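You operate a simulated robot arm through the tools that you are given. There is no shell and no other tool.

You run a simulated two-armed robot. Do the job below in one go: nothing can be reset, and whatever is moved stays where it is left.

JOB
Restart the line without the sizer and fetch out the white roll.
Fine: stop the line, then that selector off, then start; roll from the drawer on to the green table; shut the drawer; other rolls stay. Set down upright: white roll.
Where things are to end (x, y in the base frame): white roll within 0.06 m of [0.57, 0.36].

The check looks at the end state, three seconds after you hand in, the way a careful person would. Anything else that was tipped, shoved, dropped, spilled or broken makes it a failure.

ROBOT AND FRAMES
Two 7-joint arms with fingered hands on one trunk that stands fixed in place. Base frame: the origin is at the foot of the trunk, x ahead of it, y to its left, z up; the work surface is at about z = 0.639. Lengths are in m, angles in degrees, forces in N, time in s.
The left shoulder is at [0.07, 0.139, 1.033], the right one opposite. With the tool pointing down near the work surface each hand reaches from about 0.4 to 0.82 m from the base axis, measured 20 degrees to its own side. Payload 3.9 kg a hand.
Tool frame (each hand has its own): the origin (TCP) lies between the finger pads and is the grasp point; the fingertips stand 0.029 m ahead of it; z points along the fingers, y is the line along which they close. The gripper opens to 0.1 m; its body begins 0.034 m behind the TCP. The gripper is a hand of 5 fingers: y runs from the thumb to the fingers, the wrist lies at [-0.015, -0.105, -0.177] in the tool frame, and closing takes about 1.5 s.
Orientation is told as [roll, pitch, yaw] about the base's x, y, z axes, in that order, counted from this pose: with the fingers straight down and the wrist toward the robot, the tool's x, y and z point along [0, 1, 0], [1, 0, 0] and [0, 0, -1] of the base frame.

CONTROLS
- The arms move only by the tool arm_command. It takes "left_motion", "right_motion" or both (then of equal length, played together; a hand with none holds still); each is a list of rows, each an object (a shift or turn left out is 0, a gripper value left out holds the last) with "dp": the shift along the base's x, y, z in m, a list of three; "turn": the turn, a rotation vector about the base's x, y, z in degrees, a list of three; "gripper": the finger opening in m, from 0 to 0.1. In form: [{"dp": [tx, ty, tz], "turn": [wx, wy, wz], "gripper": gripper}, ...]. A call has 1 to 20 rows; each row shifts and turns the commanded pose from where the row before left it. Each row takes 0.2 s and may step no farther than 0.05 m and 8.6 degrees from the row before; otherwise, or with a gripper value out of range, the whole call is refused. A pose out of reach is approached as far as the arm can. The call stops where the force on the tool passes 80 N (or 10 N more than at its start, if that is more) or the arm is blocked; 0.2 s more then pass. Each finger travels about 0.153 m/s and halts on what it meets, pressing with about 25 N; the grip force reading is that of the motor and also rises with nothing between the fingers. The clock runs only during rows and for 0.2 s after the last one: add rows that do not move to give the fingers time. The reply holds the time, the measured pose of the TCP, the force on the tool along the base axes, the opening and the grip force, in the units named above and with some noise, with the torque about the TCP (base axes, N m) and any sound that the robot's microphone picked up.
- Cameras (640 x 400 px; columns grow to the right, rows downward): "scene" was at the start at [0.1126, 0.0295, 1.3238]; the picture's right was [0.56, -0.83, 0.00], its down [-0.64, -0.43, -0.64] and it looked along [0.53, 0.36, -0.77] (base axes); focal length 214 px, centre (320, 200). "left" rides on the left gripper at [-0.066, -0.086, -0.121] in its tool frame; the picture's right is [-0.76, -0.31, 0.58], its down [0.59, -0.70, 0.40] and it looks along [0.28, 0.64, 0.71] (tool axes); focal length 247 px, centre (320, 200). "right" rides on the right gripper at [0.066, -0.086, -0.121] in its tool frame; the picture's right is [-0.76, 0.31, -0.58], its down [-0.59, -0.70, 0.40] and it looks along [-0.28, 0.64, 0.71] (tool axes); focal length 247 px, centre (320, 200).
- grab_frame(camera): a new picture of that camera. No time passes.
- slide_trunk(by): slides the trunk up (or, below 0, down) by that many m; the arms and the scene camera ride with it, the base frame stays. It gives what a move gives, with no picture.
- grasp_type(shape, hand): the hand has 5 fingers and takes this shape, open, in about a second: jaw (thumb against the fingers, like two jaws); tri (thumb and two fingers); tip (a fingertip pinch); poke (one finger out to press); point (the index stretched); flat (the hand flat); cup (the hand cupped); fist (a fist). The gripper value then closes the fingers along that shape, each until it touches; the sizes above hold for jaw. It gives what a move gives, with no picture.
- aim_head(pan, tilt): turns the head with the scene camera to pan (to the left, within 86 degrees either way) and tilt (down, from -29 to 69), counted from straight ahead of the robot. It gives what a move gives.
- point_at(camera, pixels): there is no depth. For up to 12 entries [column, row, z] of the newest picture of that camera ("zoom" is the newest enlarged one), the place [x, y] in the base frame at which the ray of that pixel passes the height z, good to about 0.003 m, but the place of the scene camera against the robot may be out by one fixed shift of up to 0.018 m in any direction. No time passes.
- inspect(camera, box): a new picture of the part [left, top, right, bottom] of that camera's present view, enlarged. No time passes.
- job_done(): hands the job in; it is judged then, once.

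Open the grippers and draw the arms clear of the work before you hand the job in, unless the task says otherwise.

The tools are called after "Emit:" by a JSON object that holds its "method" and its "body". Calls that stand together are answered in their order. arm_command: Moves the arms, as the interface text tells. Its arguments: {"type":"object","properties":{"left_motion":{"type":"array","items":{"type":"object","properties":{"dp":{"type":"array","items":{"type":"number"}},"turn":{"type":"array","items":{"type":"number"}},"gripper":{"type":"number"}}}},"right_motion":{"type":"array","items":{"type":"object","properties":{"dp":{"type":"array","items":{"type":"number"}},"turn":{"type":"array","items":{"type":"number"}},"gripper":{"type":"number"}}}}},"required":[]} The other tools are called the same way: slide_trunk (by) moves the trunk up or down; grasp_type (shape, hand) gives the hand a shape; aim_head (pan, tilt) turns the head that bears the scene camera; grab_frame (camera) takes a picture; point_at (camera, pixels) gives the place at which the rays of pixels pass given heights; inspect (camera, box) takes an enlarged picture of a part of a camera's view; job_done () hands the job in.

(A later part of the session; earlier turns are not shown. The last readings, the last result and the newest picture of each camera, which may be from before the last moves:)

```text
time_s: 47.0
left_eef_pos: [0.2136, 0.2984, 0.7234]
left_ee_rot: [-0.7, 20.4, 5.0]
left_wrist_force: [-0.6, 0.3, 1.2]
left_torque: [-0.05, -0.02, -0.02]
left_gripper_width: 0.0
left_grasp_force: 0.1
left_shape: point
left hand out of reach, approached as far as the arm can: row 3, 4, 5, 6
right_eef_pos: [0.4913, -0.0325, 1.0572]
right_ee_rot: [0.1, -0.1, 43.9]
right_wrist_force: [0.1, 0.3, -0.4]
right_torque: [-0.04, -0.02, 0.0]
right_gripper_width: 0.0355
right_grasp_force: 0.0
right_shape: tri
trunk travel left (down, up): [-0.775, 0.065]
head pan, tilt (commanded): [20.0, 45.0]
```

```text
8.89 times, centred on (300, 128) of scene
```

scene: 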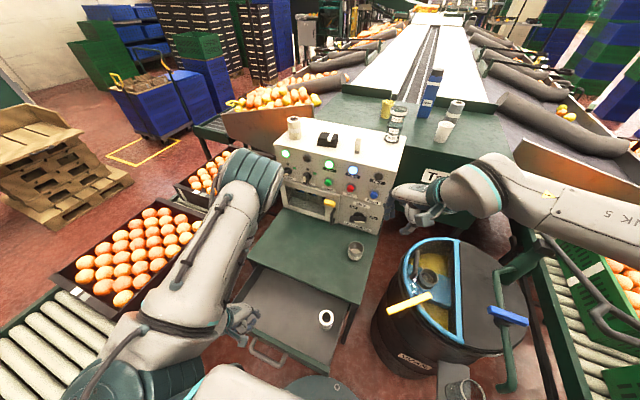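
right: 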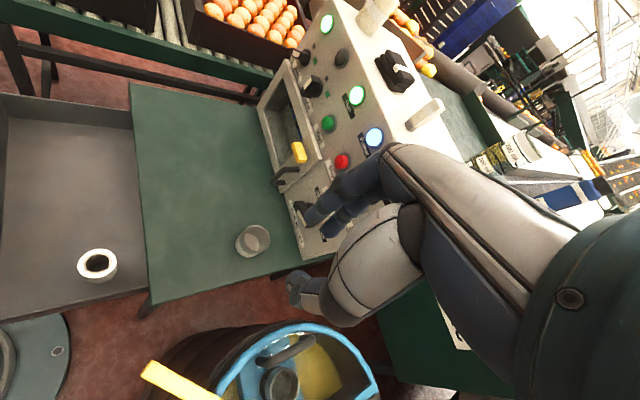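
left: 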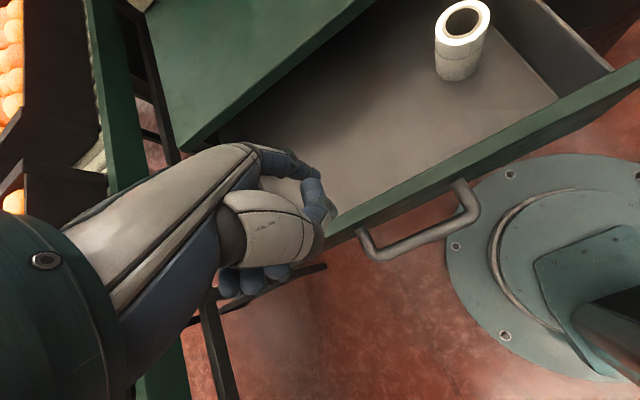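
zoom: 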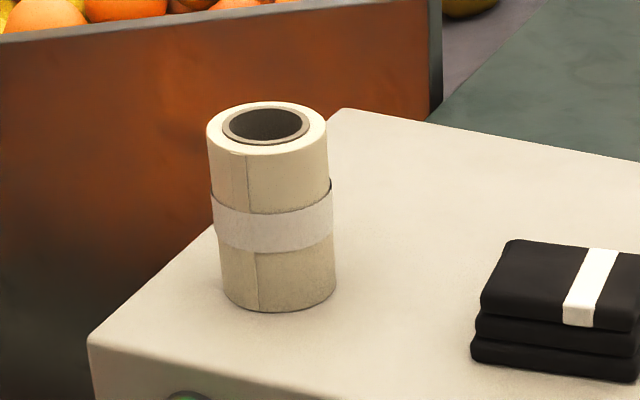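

It is one white roll with a paper band around its middle (like the cream one on the cabinet): about 52 mm across, 65–70 mm tall, top at z≈0.589. Now I measure the drawer's right wall, front wall and table edge near it.

Emit:
{"method": "grab_frame", "body": {"camera": "right"}}

Emit:
{"method": "inspect", "body": {"camera": "right", "box": [0, 80, 200, 340]}}

Emit:
{"method": "point_at", "body": {"camera": "right", "pixels": [[100, 296, 0.6], [100, 296, 0.58], [100, 296, 0.56], [140, 287, 0.6], [146, 280, 0.639], [141, 230, 0.639]]}}

Emit:
{"method": "point_at", "body": {"camera": "left", "pixels": [[520, 0, 0.6], [615, 68, 0.6], [615, 68, 0.62], [638, 65, 0.62], [360, 205, 0.62], [360, 225, 0.62]]}}

```text
taken
```

right: 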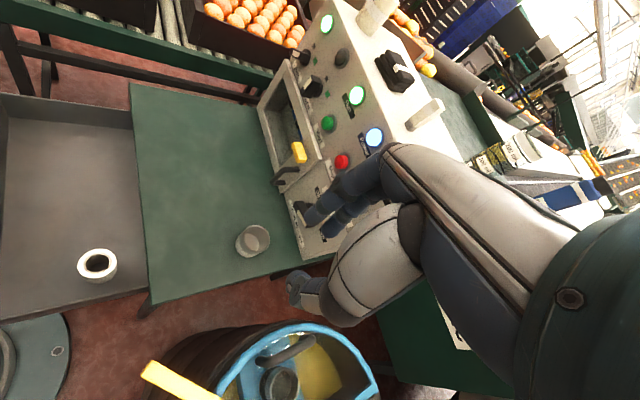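

```text
1.54 times, centred on (100, 210) of right
```

zoom: 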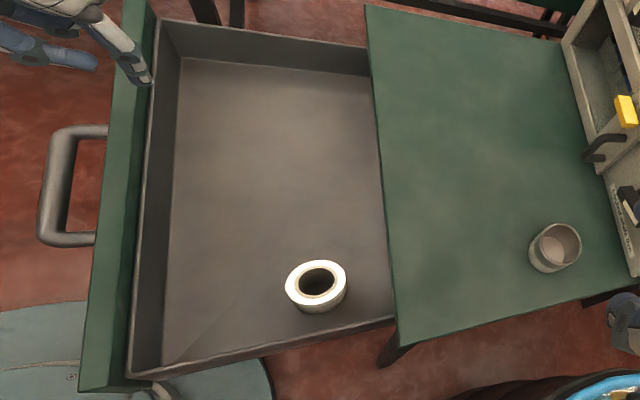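

```text
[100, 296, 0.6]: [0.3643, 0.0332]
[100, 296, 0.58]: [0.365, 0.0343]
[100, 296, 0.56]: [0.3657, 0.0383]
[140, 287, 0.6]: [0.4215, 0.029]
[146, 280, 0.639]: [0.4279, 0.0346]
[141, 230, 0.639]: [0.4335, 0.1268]
```

```text
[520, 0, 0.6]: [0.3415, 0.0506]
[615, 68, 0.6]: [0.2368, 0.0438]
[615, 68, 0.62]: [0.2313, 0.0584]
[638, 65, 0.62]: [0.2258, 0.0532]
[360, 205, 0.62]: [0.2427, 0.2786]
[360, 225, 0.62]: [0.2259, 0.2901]
```

The right wall's top is at y≈0.035 and the table edge at x≈0.43. I check the wall-top height using the drawer's front-right corner in both views.

Emit:
{"method": "point_at", "body": {"camera": "zoom", "pixels": [[133, 372, 0.62], [133, 372, 0.6], [133, 372, 0.58], [162, 367, 0.53], [162, 367, 0.51], [180, 60, 0.53], [180, 60, 0.51], [155, 20, 0.6]]}}

Emit:
{"method": "inspect", "body": {"camera": "left", "box": [440, 0, 640, 130]}}

```text
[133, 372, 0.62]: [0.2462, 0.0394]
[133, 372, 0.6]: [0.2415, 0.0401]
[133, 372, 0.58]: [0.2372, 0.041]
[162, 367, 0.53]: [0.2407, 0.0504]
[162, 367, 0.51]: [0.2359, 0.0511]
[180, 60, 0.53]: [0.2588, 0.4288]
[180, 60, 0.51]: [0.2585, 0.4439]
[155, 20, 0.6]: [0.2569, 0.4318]
```

```text
3.08 times, centred on (540, 65) of left
```

zoom: 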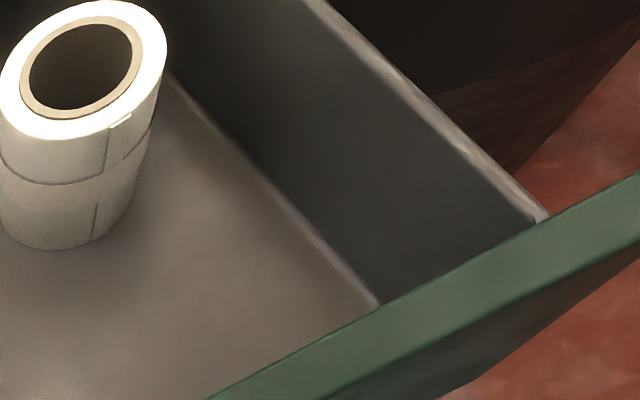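

The wall top (z≈0.59) and table edge leave too little room for the left knuckles, so I'll draw the drawer out about 4 cm more. I raise the trunk 6 cm first to give the left arm room close to the body.

Emit:
{"method": "slide_trunk", "body": {"by": 0.06}}

Emit:
{"method": "arm_command", "body": {"left_motion": [{"dp": [-0.02, -0.015, -0.03]}, {"dp": [-0.02, -0.015, -0.03]}, {"dp": [-0.015, -0.015, -0.02]}]}}

Emit:
{"method": "grab_frame", "body": {"camera": "left"}}

Emit:
{"method": "grab_frame", "body": {"camera": "right"}}

```text
time_s: 48.0
left_eef_pos: [0.2137, 0.2996, 0.7837]
left_ee_rot: [-0.7, 20.3, 4.9]
left_wrist_force: [-1.2, 0.4, -0.8]
left_torque: [0.0, -0.02, -0.02]
left_gripper_width: 0.0
left_grasp_force: 0.0
left_shape: point
right_eef_pos: [0.4937, -0.0329, 1.1178]
right_ee_rot: [0.1, -0.1, 43.9]
right_wrist_force: [0.3, -0.3, -0.5]
right_torque: [0.04, 0.0, 0.01]
right_gripper_width: 0.0353
right_grasp_force: 0.0
right_shape: tri
trunk travel left (down, up): [-0.835, 0.005]
head pan, tilt (commanded): [20.0, 45.0]
```

```text
time_s: 48.8
left_eef_pos: [0.1573, 0.2529, 0.7044]
left_ee_rot: [-0.7, 20.4, 4.9]
left_wrist_force: [0.1, 0.5, -0.5]
left_torque: [-0.03, -0.02, -0.01]
left_gripper_width: 0.0002
left_grasp_force: 0.2
left_shape: point
right_eef_pos: [0.4932, -0.0337, 1.1171]
right_ee_rot: [0.2, -0.1, 43.9]
right_wrist_force: [-0.6, -0.7, -0.7]
right_torque: [-0.01, -0.02, 0.01]
right_gripper_width: 0.0351
right_grasp_force: 0.0
right_shape: tri
trunk travel left (down, up): [-0.835, 0.005]
head pan, tilt (commanded): [20.0, 45.0]
```

```text
taken
```

left: 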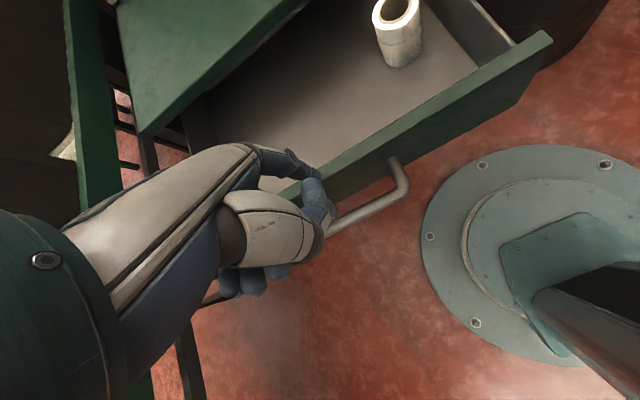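

```text
taken
```

right: 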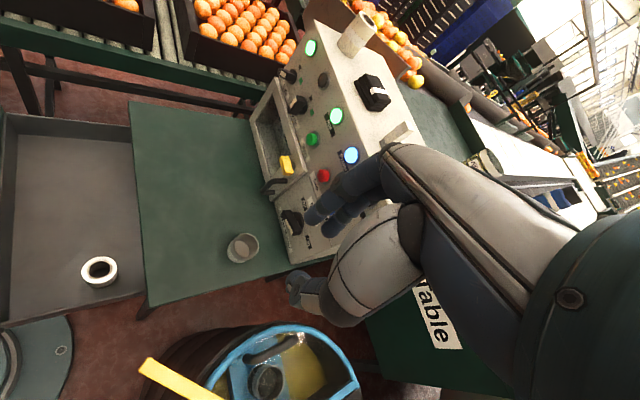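

I locate the handle now: zoom on the left view and an extended zoom of the right view.

Emit:
{"method": "inspect", "body": {"camera": "right", "box": [0, 80, 140, 330]}}

Emit:
{"method": "point_at", "body": {"camera": "zoom", "pixels": [[100, 130, 0.567]]}}

Emit:
{"method": "inspect", "body": {"camera": "left", "box": [250, 110, 450, 270]}}

```text
1.60 times, centred on (70, 205) of right
```

zoom: 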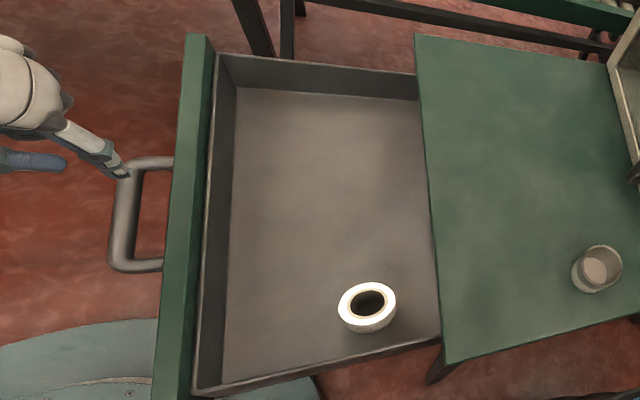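

```text
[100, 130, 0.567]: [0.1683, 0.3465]
```

```text
2.50 times, centred on (350, 190) of left
```

zoom: 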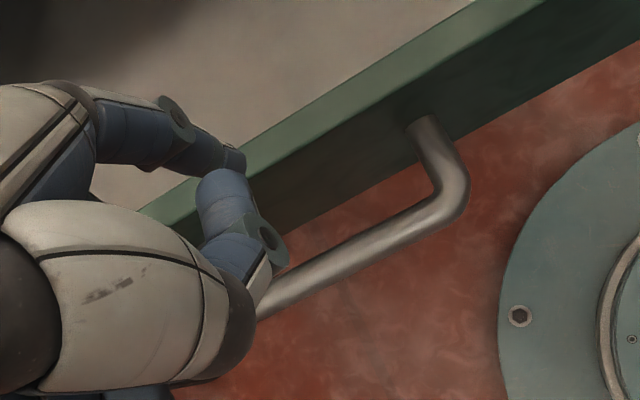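

I take the handle's corner positions from the right zoom.

Emit:
{"method": "inspect", "body": {"camera": "right", "box": [0, 80, 140, 330]}}

Emit:
{"method": "point_at", "body": {"camera": "zoom", "pixels": [[127, 172, 0.567], [120, 258, 0.567], [175, 160, 0.565], [163, 265, 0.565], [190, 200, 0.62], [122, 175, 0.666], [366, 302, 0.589], [210, 200, 0.6]]}}

```text
1.60 times, centred on (70, 205) of right
```

zoom: 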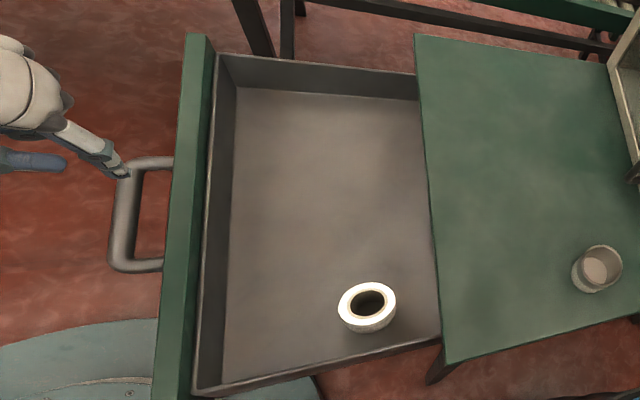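

```text
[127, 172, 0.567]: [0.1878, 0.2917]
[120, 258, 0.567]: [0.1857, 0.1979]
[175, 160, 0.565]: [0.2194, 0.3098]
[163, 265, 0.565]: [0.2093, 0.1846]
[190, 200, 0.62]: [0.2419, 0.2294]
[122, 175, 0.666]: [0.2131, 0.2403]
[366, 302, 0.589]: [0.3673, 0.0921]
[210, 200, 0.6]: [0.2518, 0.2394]
```

The bar is at x≈0.187 and the gap centre at x≈0.210; the tip is at x≈0.213. I lower it into the handle and pull 4 cm more.

Emit:
{"method": "arm_command", "body": {"left_motion": [{"dp": [-0.003, 0, -0.04]}, {"dp": [0, 0, -0.04]}, {"dp": [0, 0, -0.026]}]}}

Emit:
{"method": "inspect", "body": {"camera": "right", "box": [0, 80, 140, 330]}}

```text
time_s: 49.6
left_eef_pos: [0.1545, 0.2562, 0.5968]
left_ee_rot: [-0.7, 20.3, 4.9]
left_wrist_force: [-0.2, -0.4, 0.1]
left_torque: [0.0, 0.03, -0.01]
left_gripper_width: 0.0001
left_grasp_force: 0.1
left_shape: point
right_eef_pos: [0.4914, -0.032, 1.1171]
right_ee_rot: [0.1, 0.0, 44.0]
right_wrist_force: [0.4, 0.1, 0.7]
right_torque: [-0.02, -0.01, -0.04]
right_gripper_width: 0.0354
right_grasp_force: 0.0
right_shape: tri
trunk travel left (down, up): [-0.835, 0.005]
head pan, tilt (commanded): [20.0, 45.0]
```

```text
1.60 times, centred on (70, 205) of right
```

zoom: 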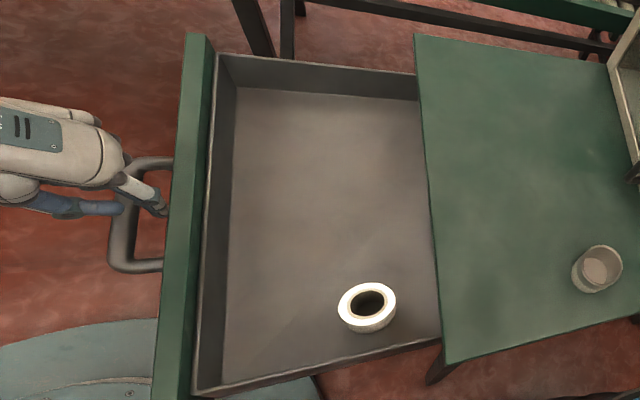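

The finger is back inside the handle without contact. I pull about 5.5 cm (including ~1.5 cm of slack).

Emit:
{"method": "arm_command", "body": {"left_motion": [{"dp": [-0.012, 0.0006, 0]}, {"dp": [-0.012, 0.0006, 0]}, {"dp": [-0.011, 0.0006, 0]}, {"dp": [-0.01, 0.0006, 0]}]}}

Emit:
{"method": "inspect", "body": {"camera": "right", "box": [0, 80, 140, 330]}}

Emit:
{"method": "grab_frame", "body": {"camera": "scene"}}

```text
time_s: 50.6
left_eef_pos: [0.1086, 0.2543, 0.5975]
left_ee_rot: [-0.8, 20.5, 4.9]
left_wrist_force: [0.2, -0.4, 1.0]
left_torque: [-0.02, -0.03, 0.0]
left_gripper_width: 0.0
left_grasp_force: 0.0
left_shape: point
right_eef_pos: [0.4922, -0.0318, 1.1172]
right_ee_rot: [0.0, 0.0, 44.0]
right_wrist_force: [-0.5, 0.7, -0.5]
right_torque: [-0.02, -0.01, -0.03]
right_gripper_width: 0.0352
right_grasp_force: 0.1
right_shape: tri
trunk travel left (down, up): [-0.835, 0.005]
head pan, tilt (commanded): [20.0, 45.0]
```

```text
1.60 times, centred on (70, 205) of right
```

zoom: 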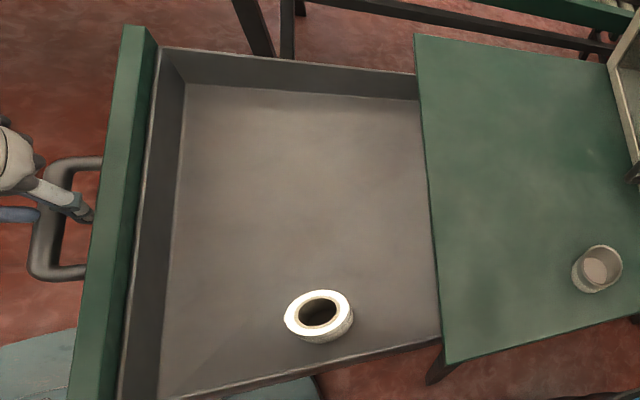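

```text
taken
```

scene: 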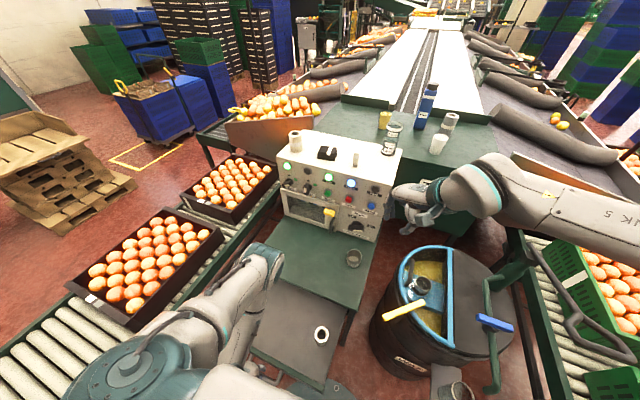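

The drawer now stands about 25 cm open and the roll has ample room. I lift the finger out, going up and left, then forward over the drawer.

Emit:
{"method": "arm_command", "body": {"left_motion": [{"dp": [0.004, 0, 0.018]}, {"dp": [0.003, 0, 0.02]}, {"dp": [0, 0.025, 0.025]}, {"dp": [0, 0.03, 0.025]}, {"dp": [0.005, 0.03, 0.025]}, {"dp": [0.03, 0.02, 0.025]}, {"dp": [0.04, 0, 0.02]}, {"dp": [0.04, 0, 0.01]}]}}

Emit:
{"method": "grasp_type", "body": {"hand": "left", "shape": "tri"}}

Emit:
{"method": "grab_frame", "body": {"camera": "left"}}

Emit:
{"method": "grab_frame", "body": {"camera": "right"}}

Emit:
{"method": "grab_frame", "body": {"camera": "scene"}}

```text
time_s: 52.4
left_eef_pos: [0.233, 0.3592, 0.765]
left_ee_rot: [-0.8, 20.4, 5.0]
left_wrist_force: [-0.1, 0.8, 0.9]
left_torque: [0.0, 0.01, 0.0]
left_gripper_width: 0.0
left_grasp_force: 0.0
left_shape: point
right_eef_pos: [0.4927, -0.0322, 1.1162]
right_ee_rot: [0.1, 0.0, 43.9]
right_wrist_force: [0.6, 0.0, -0.4]
right_torque: [0.04, 0.0, 0.02]
right_gripper_width: 0.0349
right_grasp_force: 0.0
right_shape: tri
trunk travel left (down, up): [-0.835, 0.005]
head pan, tilt (commanded): [20.0, 45.0]
```

```text
time_s: 53.3
left_eef_pos: [0.2326, 0.3594, 0.7653]
left_ee_rot: [-0.7, 20.2, 4.8]
left_wrist_force: [0.8, -0.5, -0.6]
left_torque: [0.0, 0.02, 0.01]
left_gripper_width: 0.0999
left_grasp_force: 0.0
left_shape: tri
right_eef_pos: [0.4919, -0.0325, 1.1156]
right_ee_rot: [0.2, 0.0, 44.1]
right_wrist_force: [0.1, 0.9, -0.7]
right_torque: [0.01, -0.03, 0.0]
right_gripper_width: 0.0352
right_grasp_force: 0.0
right_shape: tri
trunk travel left (down, up): [-0.835, 0.005]
head pan, tilt (commanded): [20.0, 45.0]
```

```text
taken
```

left: 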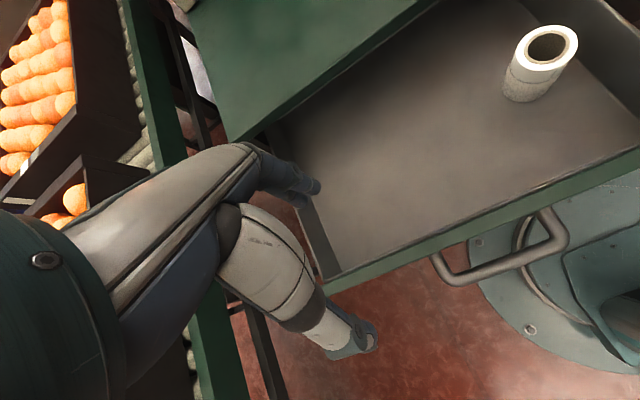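

```text
taken
```

right: 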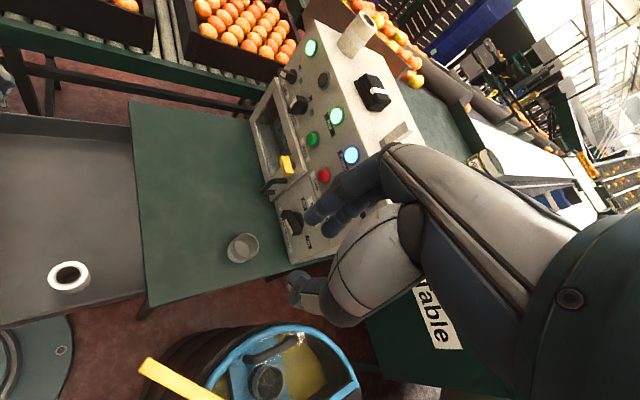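

```text
taken
```

scene: 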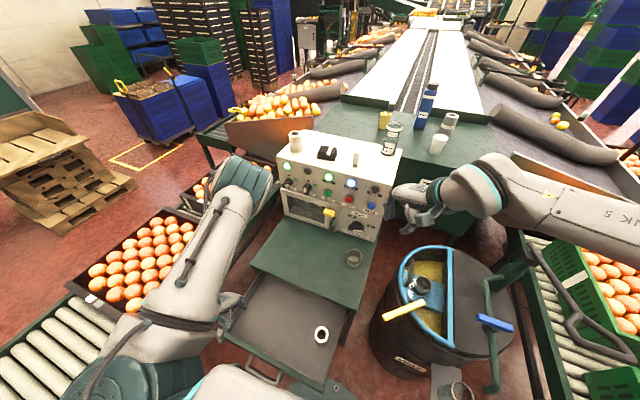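

The left hand is over the drawer in tri shape. I triangulate the roll again: top centre at left (550, 46) and right (68, 275).

Emit:
{"method": "inspect", "body": {"camera": "right", "box": [20, 240, 120, 310]}}

Emit:
{"method": "inspect", "body": {"camera": "left", "box": [480, 0, 620, 120]}}

Emit:
{"method": "point_at", "body": {"camera": "right", "pixels": [[68, 275, 0.6], [68, 275, 0.58], [49, 277, 0.588], [88, 275, 0.588], [71, 261, 0.588], [67, 290, 0.588]]}}

Emit:
{"method": "point_at", "body": {"camera": "left", "pixels": [[550, 46, 0.6], [550, 46, 0.58], [525, 100, 0.53], [525, 100, 0.51]]}}

```text
5.71 times, centred on (70, 275) of right
```

zoom: 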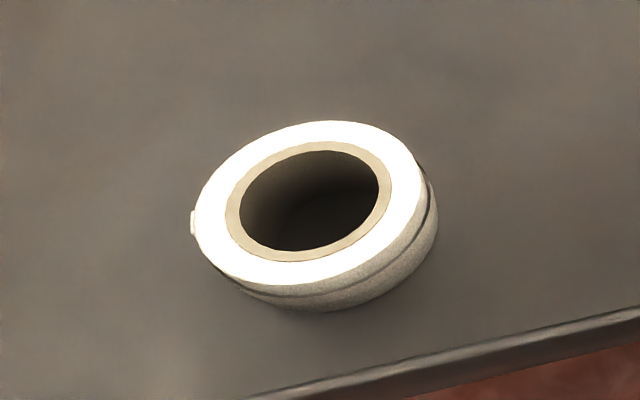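

```text
3.33 times, centred on (550, 60) of left
```

zoom: 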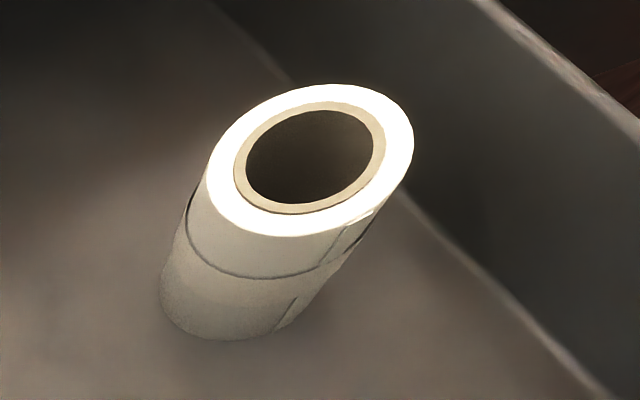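

```text
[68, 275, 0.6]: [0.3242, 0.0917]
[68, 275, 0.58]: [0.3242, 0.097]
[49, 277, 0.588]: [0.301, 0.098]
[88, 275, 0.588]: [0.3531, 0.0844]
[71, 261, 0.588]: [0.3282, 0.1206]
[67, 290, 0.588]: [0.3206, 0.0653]
```

```text
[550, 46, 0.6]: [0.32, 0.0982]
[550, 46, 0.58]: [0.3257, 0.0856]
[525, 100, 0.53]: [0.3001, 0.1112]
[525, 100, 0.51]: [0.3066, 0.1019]
```

Roll top centre is (0.325, 0.0935, 0.591), diameter about 53 mm. I turn the left hand fingers-down (yaw ≈ -15°), open to 8 cm, and bring it above the roll.

Emit:
{"method": "arm_command", "body": {"left_motion": [{"dp": [0.015, -0.044, -0.011], "turn": [0.58, -6.67, 0], "gripper": 0.08}, {"dp": [0.015, -0.044, -0.011], "turn": [0.58, -6.67, 0]}, {"dp": [0.015, -0.044, -0.011], "turn": [0.58, -6.67, 0]}, {"dp": [0.015, -0.044, -0.011], "turn": [0, 0, -6.7]}, {"dp": [0.015, -0.044, -0.011], "turn": [0, 0, -6.7]}, {"dp": [0.017, -0.044, -0.01], "turn": [0, 0, -6.6]}, {}]}}

Emit:
{"method": "grab_frame", "body": {"camera": "left"}}

Emit:
{"method": "grab_frame", "body": {"camera": "right"}}

Emit:
{"method": "grab_frame", "body": {"camera": "scene"}}

```text
time_s: 54.9
left_eef_pos: [0.3227, 0.0975, 0.6995]
left_ee_rot: [-0.7, 0.3, -15.1]
left_wrist_force: [1.1, 0.7, -0.8]
left_torque: [-0.02, -0.01, 0.02]
left_gripper_width: 0.08
left_grasp_force: 0.0
left_shape: tri
right_eef_pos: [0.4914, -0.032, 1.117]
right_ee_rot: [0.0, 0.0, 44.0]
right_wrist_force: [1.0, 1.0, -0.5]
right_torque: [-0.03, 0.04, -0.03]
right_gripper_width: 0.0356
right_grasp_force: 0.1
right_shape: tri
trunk travel left (down, up): [-0.835, 0.005]
head pan, tilt (commanded): [20.0, 45.0]
```

```text
taken
```

left: 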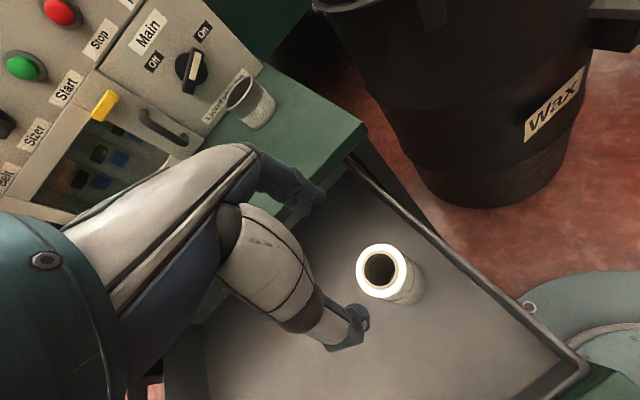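

```text
taken
```

right: 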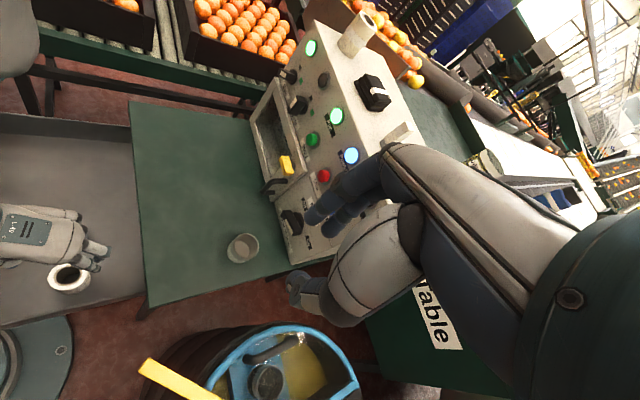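

```text
taken
```

scene: 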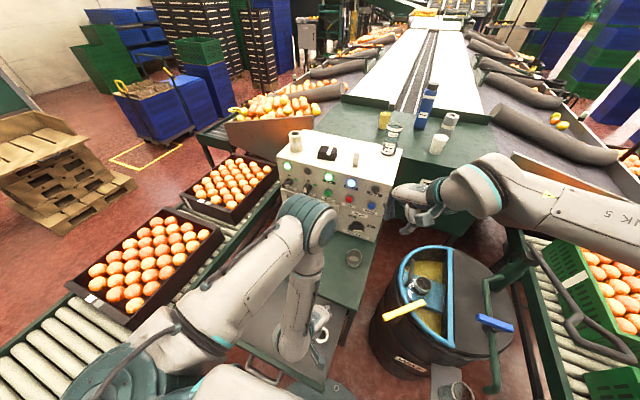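

The hand is above the roll. I recompute the roll's place from this new left view.

Emit:
{"method": "inspect", "body": {"camera": "left", "box": [270, 150, 470, 370]}}

Emit:
{"method": "point_at", "body": {"camera": "left", "pixels": [[382, 271, 0.591], [357, 272, 0.591], [409, 270, 0.591], [384, 244, 0.591], [380, 299, 0.591], [425, 287, 0.527], [398, 306, 0.527]]}}

```text
1.82 times, centred on (370, 260) of left
```

zoom: 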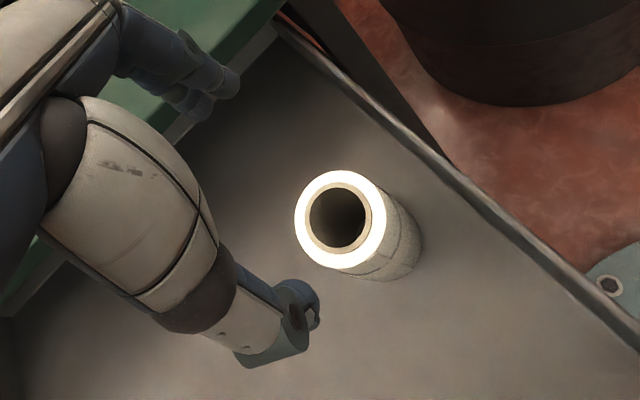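

```text
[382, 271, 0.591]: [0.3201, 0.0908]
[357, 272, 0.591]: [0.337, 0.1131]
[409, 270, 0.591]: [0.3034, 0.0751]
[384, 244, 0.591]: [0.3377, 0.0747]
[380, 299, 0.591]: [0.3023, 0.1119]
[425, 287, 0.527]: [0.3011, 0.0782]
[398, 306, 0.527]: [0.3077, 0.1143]
```

Roll centre averages to about (0.322, 0.092). I trim 6 mm to the right and lower to just above the roll's top for a check.

Emit:
{"method": "arm_command", "body": {"left_motion": [{"dp": [0, -0.006, -0.03]}, {"dp": [0, 0, -0.03]}, {"dp": [0, 0, -0.01]}]}}

Emit:
{"method": "grab_frame", "body": {"camera": "left"}}

Emit:
{"method": "inspect", "body": {"camera": "right", "box": [0, 200, 160, 330]}}

Emit:
{"method": "inspect", "body": {"camera": "scene", "box": [270, 290, 370, 390]}}

```text
time_s: 55.7
left_eef_pos: [0.3241, 0.0914, 0.6307]
left_ee_rot: [-0.8, 0.4, -15.0]
left_wrist_force: [-0.4, -0.4, 0.1]
left_torque: [-0.01, 0.02, 0.0]
left_gripper_width: 0.08
left_grasp_force: 0.1
left_shape: tri
right_eef_pos: [0.4929, -0.0326, 1.1179]
right_ee_rot: [0.1, 0.0, 43.9]
right_wrist_force: [0.0, -0.2, 0.5]
right_torque: [0.01, 0.01, -0.04]
right_gripper_width: 0.0355
right_grasp_force: 0.0
right_shape: tri
trunk travel left (down, up): [-0.835, 0.005]
head pan, tilt (commanded): [20.0, 45.0]
```

```text
taken
```

left: 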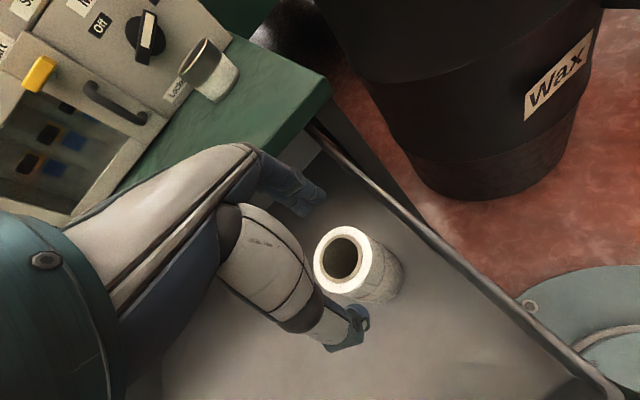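

```text
3.08 times, centred on (80, 265) of right
```

zoom: 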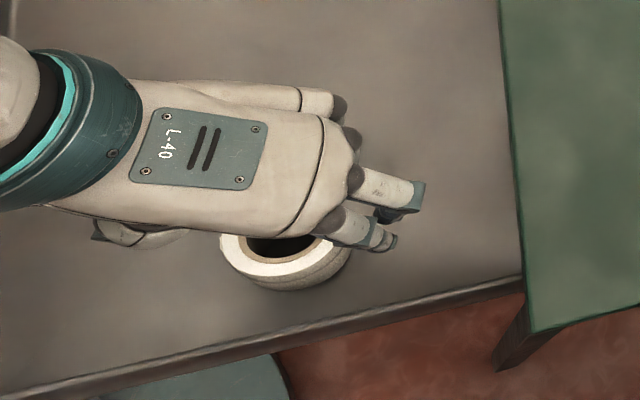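

```text
4.00 times, centred on (320, 340) of scene
```

zoom: 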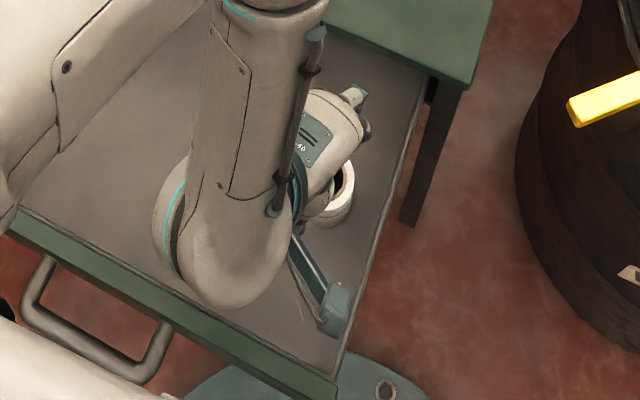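

In the tool frame the roll's centre sits at (0, -3 mm), nicely centred. I trim 3 mm back and lower to grasp height (TCP z≈0.574).

Emit:
{"method": "arm_command", "body": {"left_motion": [{"dp": [-0.003, 0.001, -0.02]}, {"dp": [0, 0, -0.02]}, {"dp": [0, 0, -0.017]}]}}

Emit:
{"method": "grab_frame", "body": {"camera": "left"}}

Emit:
{"method": "inspect", "body": {"camera": "right", "box": [0, 200, 160, 330]}}

```text
time_s: 56.5
left_eef_pos: [0.3225, 0.0925, 0.576]
left_ee_rot: [-0.6, -0.2, -15.1]
left_wrist_force: [2.8, -0.2, 18.1]
left_torque: [0.39, -0.23, -0.06]
left_gripper_width: 0.0801
left_grasp_force: 0.1
left_shape: tri
right_eef_pos: [0.4897, -0.0331, 1.118]
right_ee_rot: [-0.1, -0.1, 43.9]
right_wrist_force: [0.7, 0.1, -0.3]
right_torque: [0.02, 0.0, -0.01]
right_gripper_width: 0.0352
right_grasp_force: 0.1
right_shape: tri
trunk travel left (down, up): [-0.835, 0.005]
head pan, tilt (commanded): [20.0, 45.0]
```

```text
taken
```

left: 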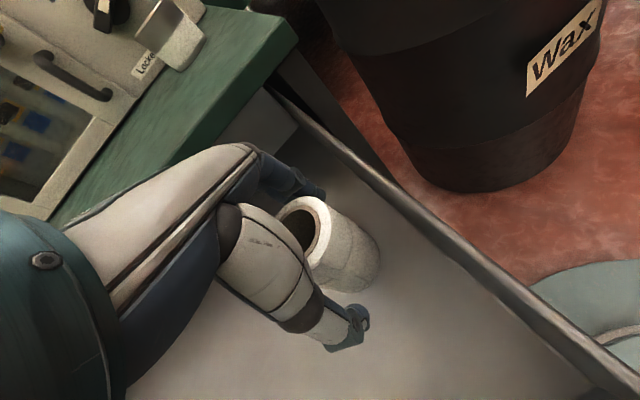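

```text
3.08 times, centred on (80, 265) of right
```

zoom: 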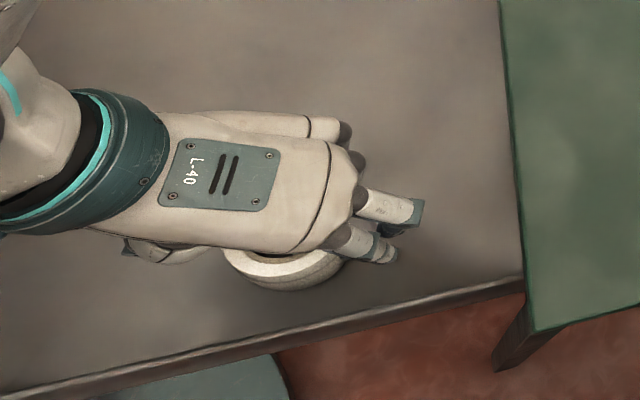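

18 N upward: the palm side touches the roll's top. I raise 8 mm until the force is gone.

Emit:
{"method": "arm_command", "body": {"left_motion": [{"dp": [0, 0, 0.005]}, {"dp": [0, 0, 0.004]}]}}

Emit:
{"method": "grab_frame", "body": {"camera": "left"}}

Emit:
{"method": "inspect", "body": {"camera": "left", "box": [210, 140, 410, 360]}}

```text
time_s: 57.1
left_eef_pos: [0.3208, 0.0917, 0.5832]
left_ee_rot: [-0.7, 0.3, -15.1]
left_wrist_force: [-0.2, 0.0, 0.2]
left_torque: [0.02, 0.01, -0.01]
left_gripper_width: 0.0803
left_grasp_force: 0.0
left_shape: tri
right_eef_pos: [0.4921, -0.0329, 1.1166]
right_ee_rot: [-0.1, 0.1, 43.9]
right_wrist_force: [-0.7, 0.0, -0.3]
right_torque: [-0.01, -0.01, 0.04]
right_gripper_width: 0.0355
right_grasp_force: 0.1
right_shape: tri
trunk travel left (down, up): [-0.835, 0.005]
head pan, tilt (commanded): [20.0, 45.0]
```

```text
taken
```

left: 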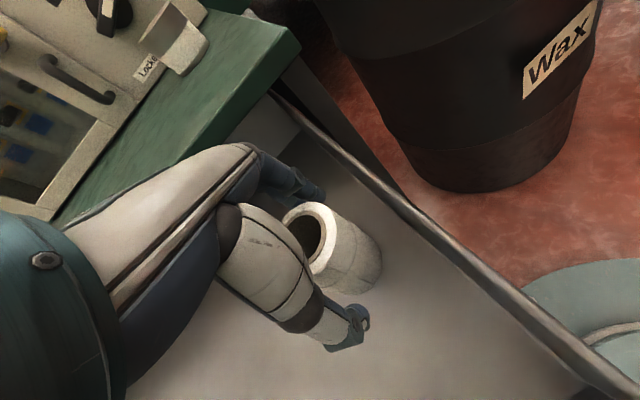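

```text
1.82 times, centred on (310, 250) of left
```

zoom: 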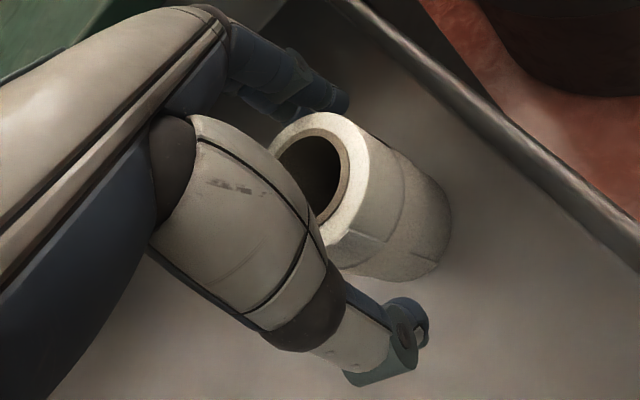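

The roll stands between fingers and thumb. I close the grip and let the fingers settle.

Emit:
{"method": "arm_command", "body": {"left_motion": [{"gripper": 0.07}, {"gripper": 0.06}, {"gripper": 0.05}, {"gripper": 0.04}, {"gripper": 0.035}, {}, {}, {}]}}

Emit:
{"method": "grab_frame", "body": {"camera": "left"}}

Emit:
{"method": "inspect", "body": {"camera": "right", "box": [0, 200, 160, 330]}}

```text
time_s: 58.9
left_eef_pos: [0.3212, 0.0931, 0.583]
left_ee_rot: [-0.7, 0.2, -15.1]
left_wrist_force: [-0.4, 0.9, -0.6]
left_torque: [-0.01, -0.01, 0.01]
left_gripper_width: 0.0442
left_grasp_force: 24.9
left_shape: tri
right_eef_pos: [0.4917, -0.0319, 1.1184]
right_ee_rot: [0.2, -0.1, 43.9]
right_wrist_force: [0.0, -0.3, -1.0]
right_torque: [0.02, -0.03, 0.02]
right_gripper_width: 0.0354
right_grasp_force: 0.1
right_shape: tri
trunk travel left (down, up): [-0.835, 0.005]
head pan, tilt (commanded): [20.0, 45.0]
```

```text
taken
```

left: 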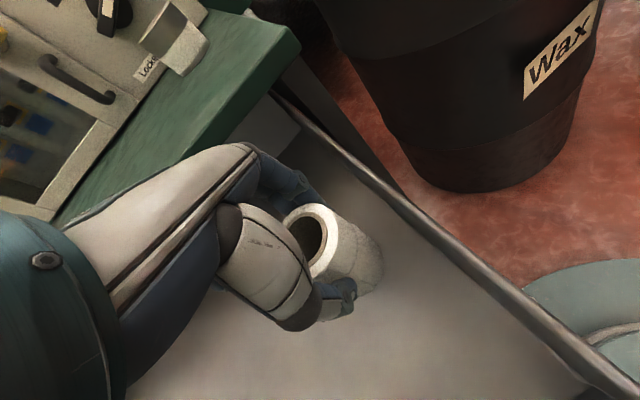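

```text
3.08 times, centred on (80, 265) of right
```

zoom: 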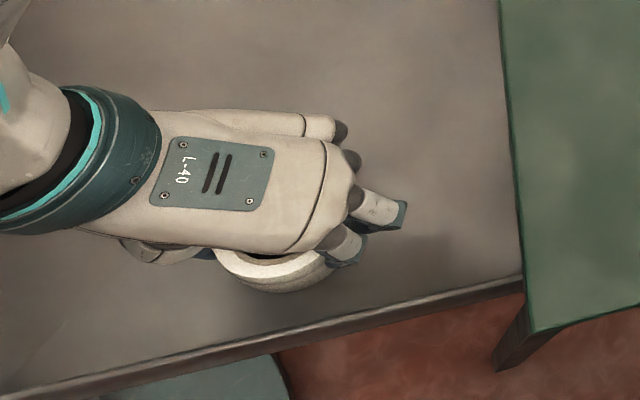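

The roll is held with 25 N at 44 mm width. I lift it 6 cm and look.

Emit:
{"method": "arm_command", "body": {"left_motion": [{"dp": [0, 0, 0.01]}, {"dp": [0, 0, 0.02]}, {"dp": [0, 0, 0.03]}, {}]}}

Emit:
{"method": "grab_frame", "body": {"camera": "left"}}

Emit:
{"method": "inspect", "body": {"camera": "right", "box": [0, 200, 160, 330]}}

```text
time_s: 59.9
left_eef_pos: [0.3205, 0.0927, 0.6447]
left_ee_rot: [-0.7, 0.2, -15.1]
left_wrist_force: [0.5, -0.1, -0.9]
left_torque: [0.0, -0.02, -0.03]
left_gripper_width: 0.0439
left_grasp_force: 24.5
left_shape: tri
right_eef_pos: [0.4932, -0.0331, 1.117]
right_ee_rot: [0.1, 0.0, 43.9]
right_wrist_force: [-0.1, -0.6, 0.4]
right_torque: [0.02, 0.02, -0.02]
right_gripper_width: 0.0355
right_grasp_force: 0.0
right_shape: tri
trunk travel left (down, up): [-0.835, 0.005]
head pan, tilt (commanded): [20.0, 45.0]
```

```text
taken
```

left: 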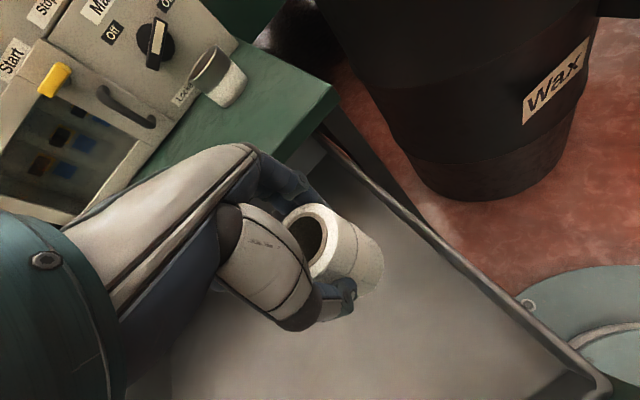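

```text
3.08 times, centred on (80, 265) of right
```

zoom: 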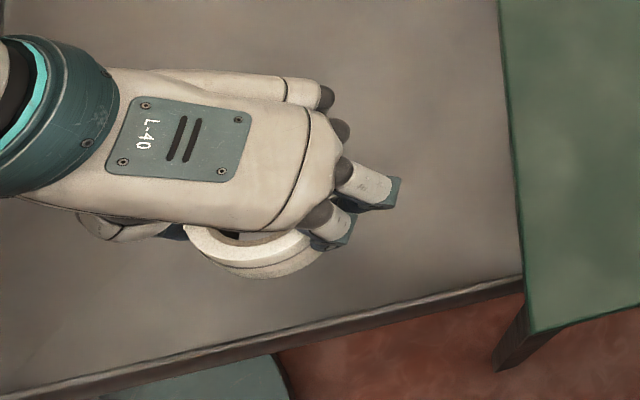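

The roll hangs straight in the grip. I carry it up and over to above the target (0.57, 0.36), turning the hand to about +20° on the way.

Emit:
{"method": "arm_command", "body": {"left_motion": [{"dp": [0, 0.02, 0.03]}, {"dp": [0, 0.02, 0.03]}, {"dp": [0.02, 0.03, 0.025]}, {"dp": [0.0329, 0.0281, 0], "turn": [0, 0, 5]}, {"dp": [0.0329, 0.0281, 0], "turn": [0, 0, 5]}, {"dp": [0.0329, 0.0281, 0], "turn": [0, 0, 5]}, {"dp": [0.0329, 0.0281, 0], "turn": [0, 0, 5]}, {"dp": [0.0329, 0.0281, 0], "turn": [0, 0, 5]}, {"dp": [0.0329, 0.0281, 0], "turn": [0, 0, 5]}, {"dp": [0.0329, 0.0281, 0], "turn": [0, 0, 5]}, {}]}}

Emit:
{"method": "grab_frame", "body": {"camera": "left"}}

Emit:
{"method": "grab_frame", "body": {"camera": "right"}}

Emit:
{"method": "grab_frame", "body": {"camera": "scene"}}

```text
time_s: 62.3
left_eef_pos: [0.5676, 0.3598, 0.7273]
left_ee_rot: [-0.7, 0.4, 20.1]
left_wrist_force: [0.2, -1.3, 0.0]
left_torque: [0.01, 0.01, 0.02]
left_gripper_width: 0.0436
left_grasp_force: 24.4
left_shape: tri
right_eef_pos: [0.492, -0.0326, 1.1172]
right_ee_rot: [0.0, -0.1, 43.8]
right_wrist_force: [-0.7, -1.0, 0.3]
right_torque: [0.01, 0.02, 0.03]
right_gripper_width: 0.0356
right_grasp_force: 0.0
right_shape: tri
trunk travel left (down, up): [-0.835, 0.005]
head pan, tilt (commanded): [20.0, 45.0]
```

```text
taken
```

left: 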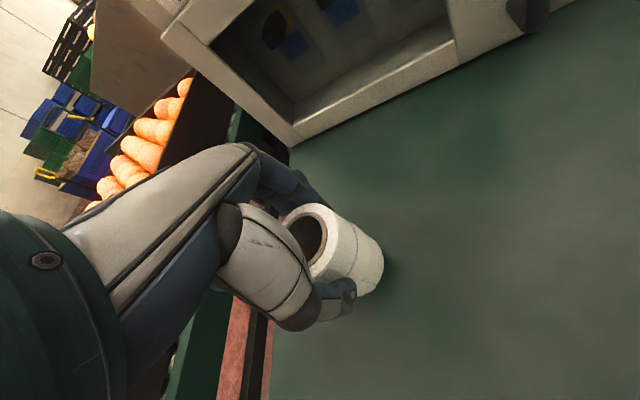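

```text
taken
```

right: 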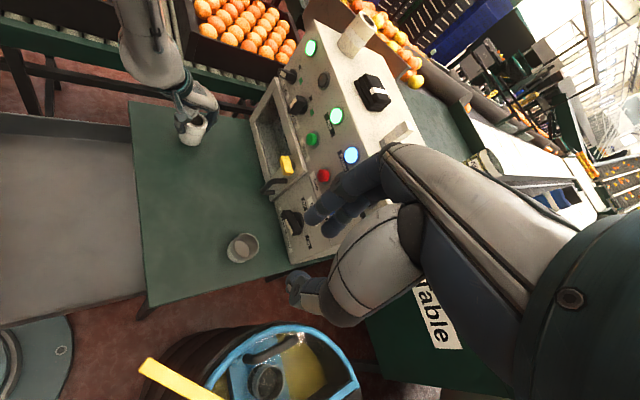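

```text
taken
```

scene: 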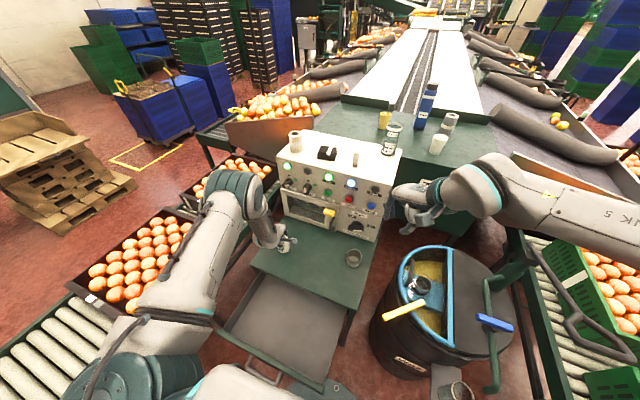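

The roll is above the target with the hand at (0.568, 0.360). I lower it and feel for the table.

Emit:
{"method": "arm_command", "body": {"left_motion": [{"dp": [0.001, 0, -0.01]}, {"dp": [0.001, 0, -0.008]}, {"dp": [0, 0, -0.004]}]}}

Emit:
{"method": "inspect", "body": {"camera": "right", "box": [130, 60, 270, 180]}}

Emit:
{"method": "inspect", "body": {"camera": "scene", "box": [240, 200, 340, 280]}}

```text
time_s: 63.1
left_eef_pos: [0.5727, 0.3578, 0.706]
left_ee_rot: [-0.8, 0.4, 19.9]
left_wrist_force: [-0.7, 0.5, -0.2]
left_torque: [0.01, -0.02, -0.02]
left_gripper_width: 0.0439
left_grasp_force: 24.9
left_shape: tri
right_eef_pos: [0.4917, -0.0319, 1.117]
right_ee_rot: [0.1, 0.0, 43.9]
right_wrist_force: [-1.0, -1.2, 0.2]
right_torque: [0.01, -0.01, 0.02]
right_gripper_width: 0.0353
right_grasp_force: 0.0
right_shape: tri
trunk travel left (down, up): [-0.835, 0.005]
head pan, tilt (commanded): [20.0, 45.0]
```

```text
3.33 times, centred on (200, 120) of right
```

zoom: 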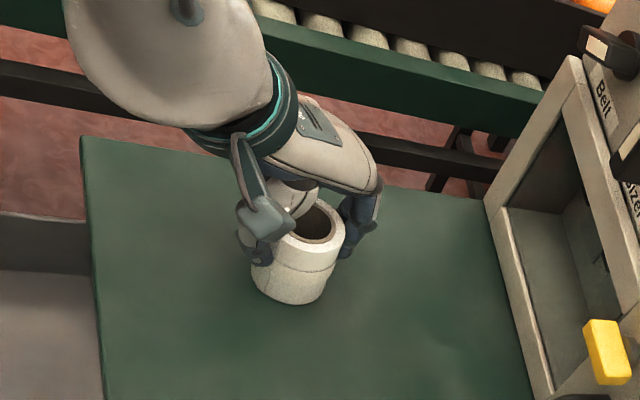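

```text
5.00 times, centred on (290, 240) of scene
```

zoom: 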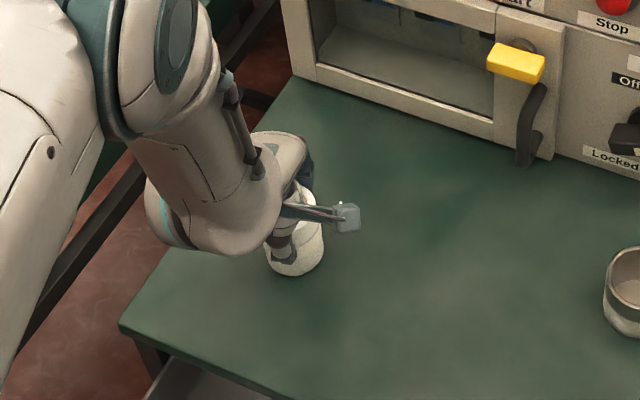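

Close to the table and upright. I lower in 3 mm steps until I feel contact.

Emit:
{"method": "arm_command", "body": {"left_motion": [{"dp": [0, 0, -0.003]}, {"dp": [0, 0, -0.003]}, {}]}}

```text
time_s: 63.9
left_eef_pos: [0.5737, 0.3583, 0.7013]
left_ee_rot: [-0.7, 0.1, 19.9]
left_wrist_force: [0.2, 0.4, 14.0]
left_torque: [-0.03, 0.03, -0.02]
left_gripper_width: 0.0445
left_grasp_force: 24.8
left_shape: tri
right_eef_pos: [0.4914, -0.0343, 1.1177]
right_ee_rot: [0.1, -0.2, 43.9]
right_wrist_force: [-0.5, -0.1, 0.2]
right_torque: [-0.04, -0.01, -0.01]
right_gripper_width: 0.0348
right_grasp_force: 0.0
right_shape: tri
trunk travel left (down, up): [-0.835, 0.005]
head pan, tilt (commanded): [20.0, 45.0]
```

14 N upward: the roll stands on the table. I relieve the pressure by 1.5 mm, open the fingers, and wait.

Emit:
{"method": "arm_command", "body": {"left_motion": [{"dp": [0, 0, 0.0015]}, {"gripper": 0.055}, {"gripper": 0.065}, {"gripper": 0.08}, {}, {}, {}]}}

Emit:
{"method": "grab_frame", "body": {"camera": "left"}}

Emit:
{"method": "inspect", "body": {"camera": "right", "box": [130, 60, 270, 180]}}

```text
time_s: 65.5
left_eef_pos: [0.5735, 0.3595, 0.7007]
left_ee_rot: [-0.7, 0.1, 19.9]
left_wrist_force: [0.1, 0.8, -0.1]
left_torque: [-0.04, -0.02, -0.02]
left_gripper_width: 0.0799
left_grasp_force: 0.1
left_shape: tri
right_eef_pos: [0.4934, -0.0339, 1.1173]
right_ee_rot: [0.2, 0.0, 43.8]
right_wrist_force: [0.1, -0.3, 0.8]
right_torque: [-0.02, 0.03, -0.03]
right_gripper_width: 0.0353
right_grasp_force: 0.0
right_shape: tri
trunk travel left (down, up): [-0.835, 0.005]
head pan, tilt (commanded): [20.0, 45.0]
```

```text
taken
```

left: 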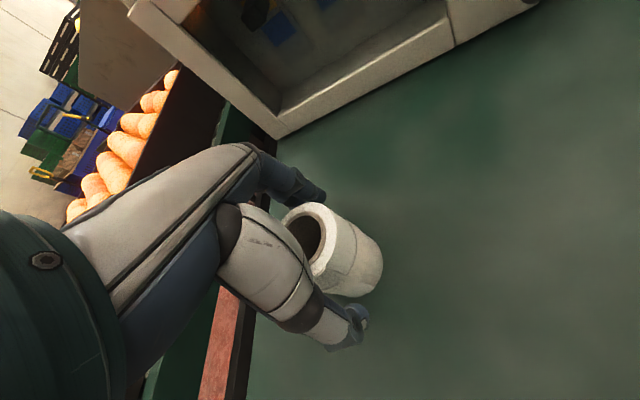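

```text
3.33 times, centred on (200, 120) of right
```

zoom: 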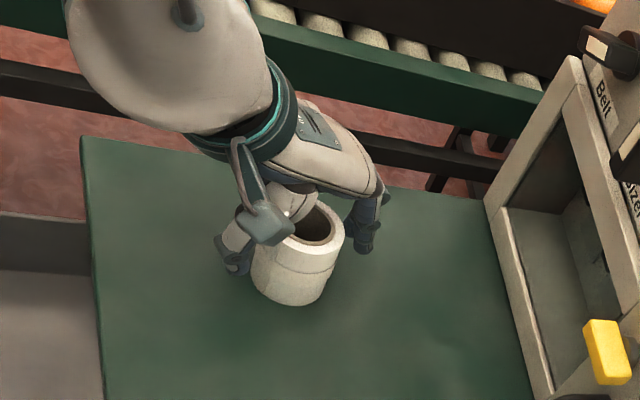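

The fingers are off the roll on both sides and it stands upright. I raise the left hand straight up.

Emit:
{"method": "arm_command", "body": {"left_motion": [{"dp": [0, 0, 0.015]}, {"dp": [0, 0, 0.025]}, {"dp": [0, 0, 0.04]}, {"dp": [0, 0, 0.03]}]}}

Emit:
{"method": "grab_frame", "body": {"camera": "left"}}

Emit:
{"method": "grab_frame", "body": {"camera": "right"}}

Emit:
{"method": "inspect", "body": {"camera": "right", "box": [130, 60, 270, 180]}}

```text
time_s: 66.5
left_eef_pos: [0.5727, 0.3584, 0.8111]
left_ee_rot: [-0.6, 0.4, 19.9]
left_wrist_force: [-0.4, -0.4, 0.2]
left_torque: [0.01, 0.0, 0.01]
left_gripper_width: 0.0797
left_grasp_force: 0.0
left_shape: tri
right_eef_pos: [0.4917, -0.0337, 1.1184]
right_ee_rot: [0.1, 0.0, 43.9]
right_wrist_force: [0.0, 0.0, 0.1]
right_torque: [0.0, 0.0, -0.02]
right_gripper_width: 0.0351
right_grasp_force: 0.2
right_shape: tri
trunk travel left (down, up): [-0.835, 0.005]
head pan, tilt (commanded): [20.0, 45.0]
```

```text
taken
```

left: 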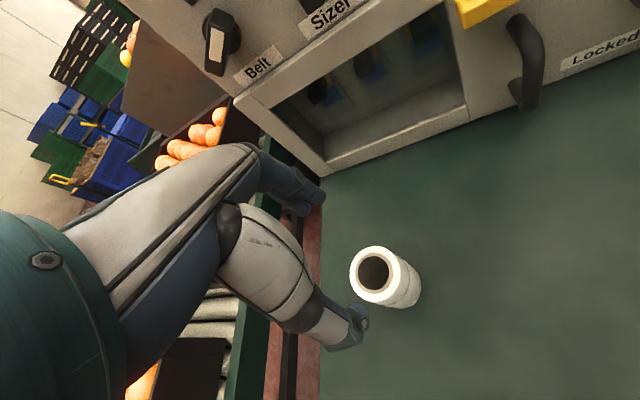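

```text
taken
```

right: 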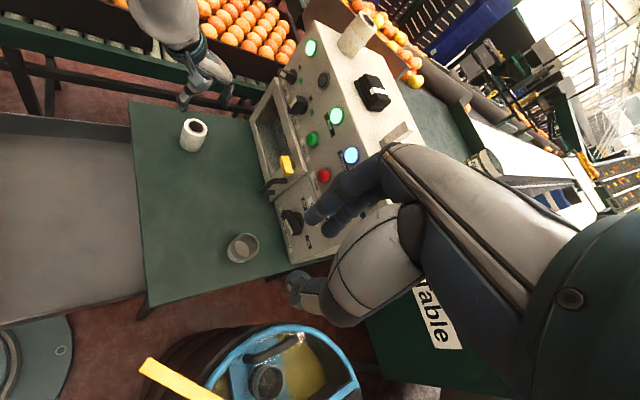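

```text
3.33 times, centred on (200, 120) of right
```

zoom: 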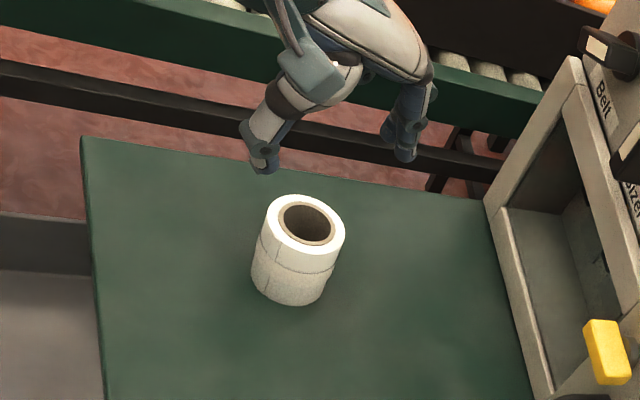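

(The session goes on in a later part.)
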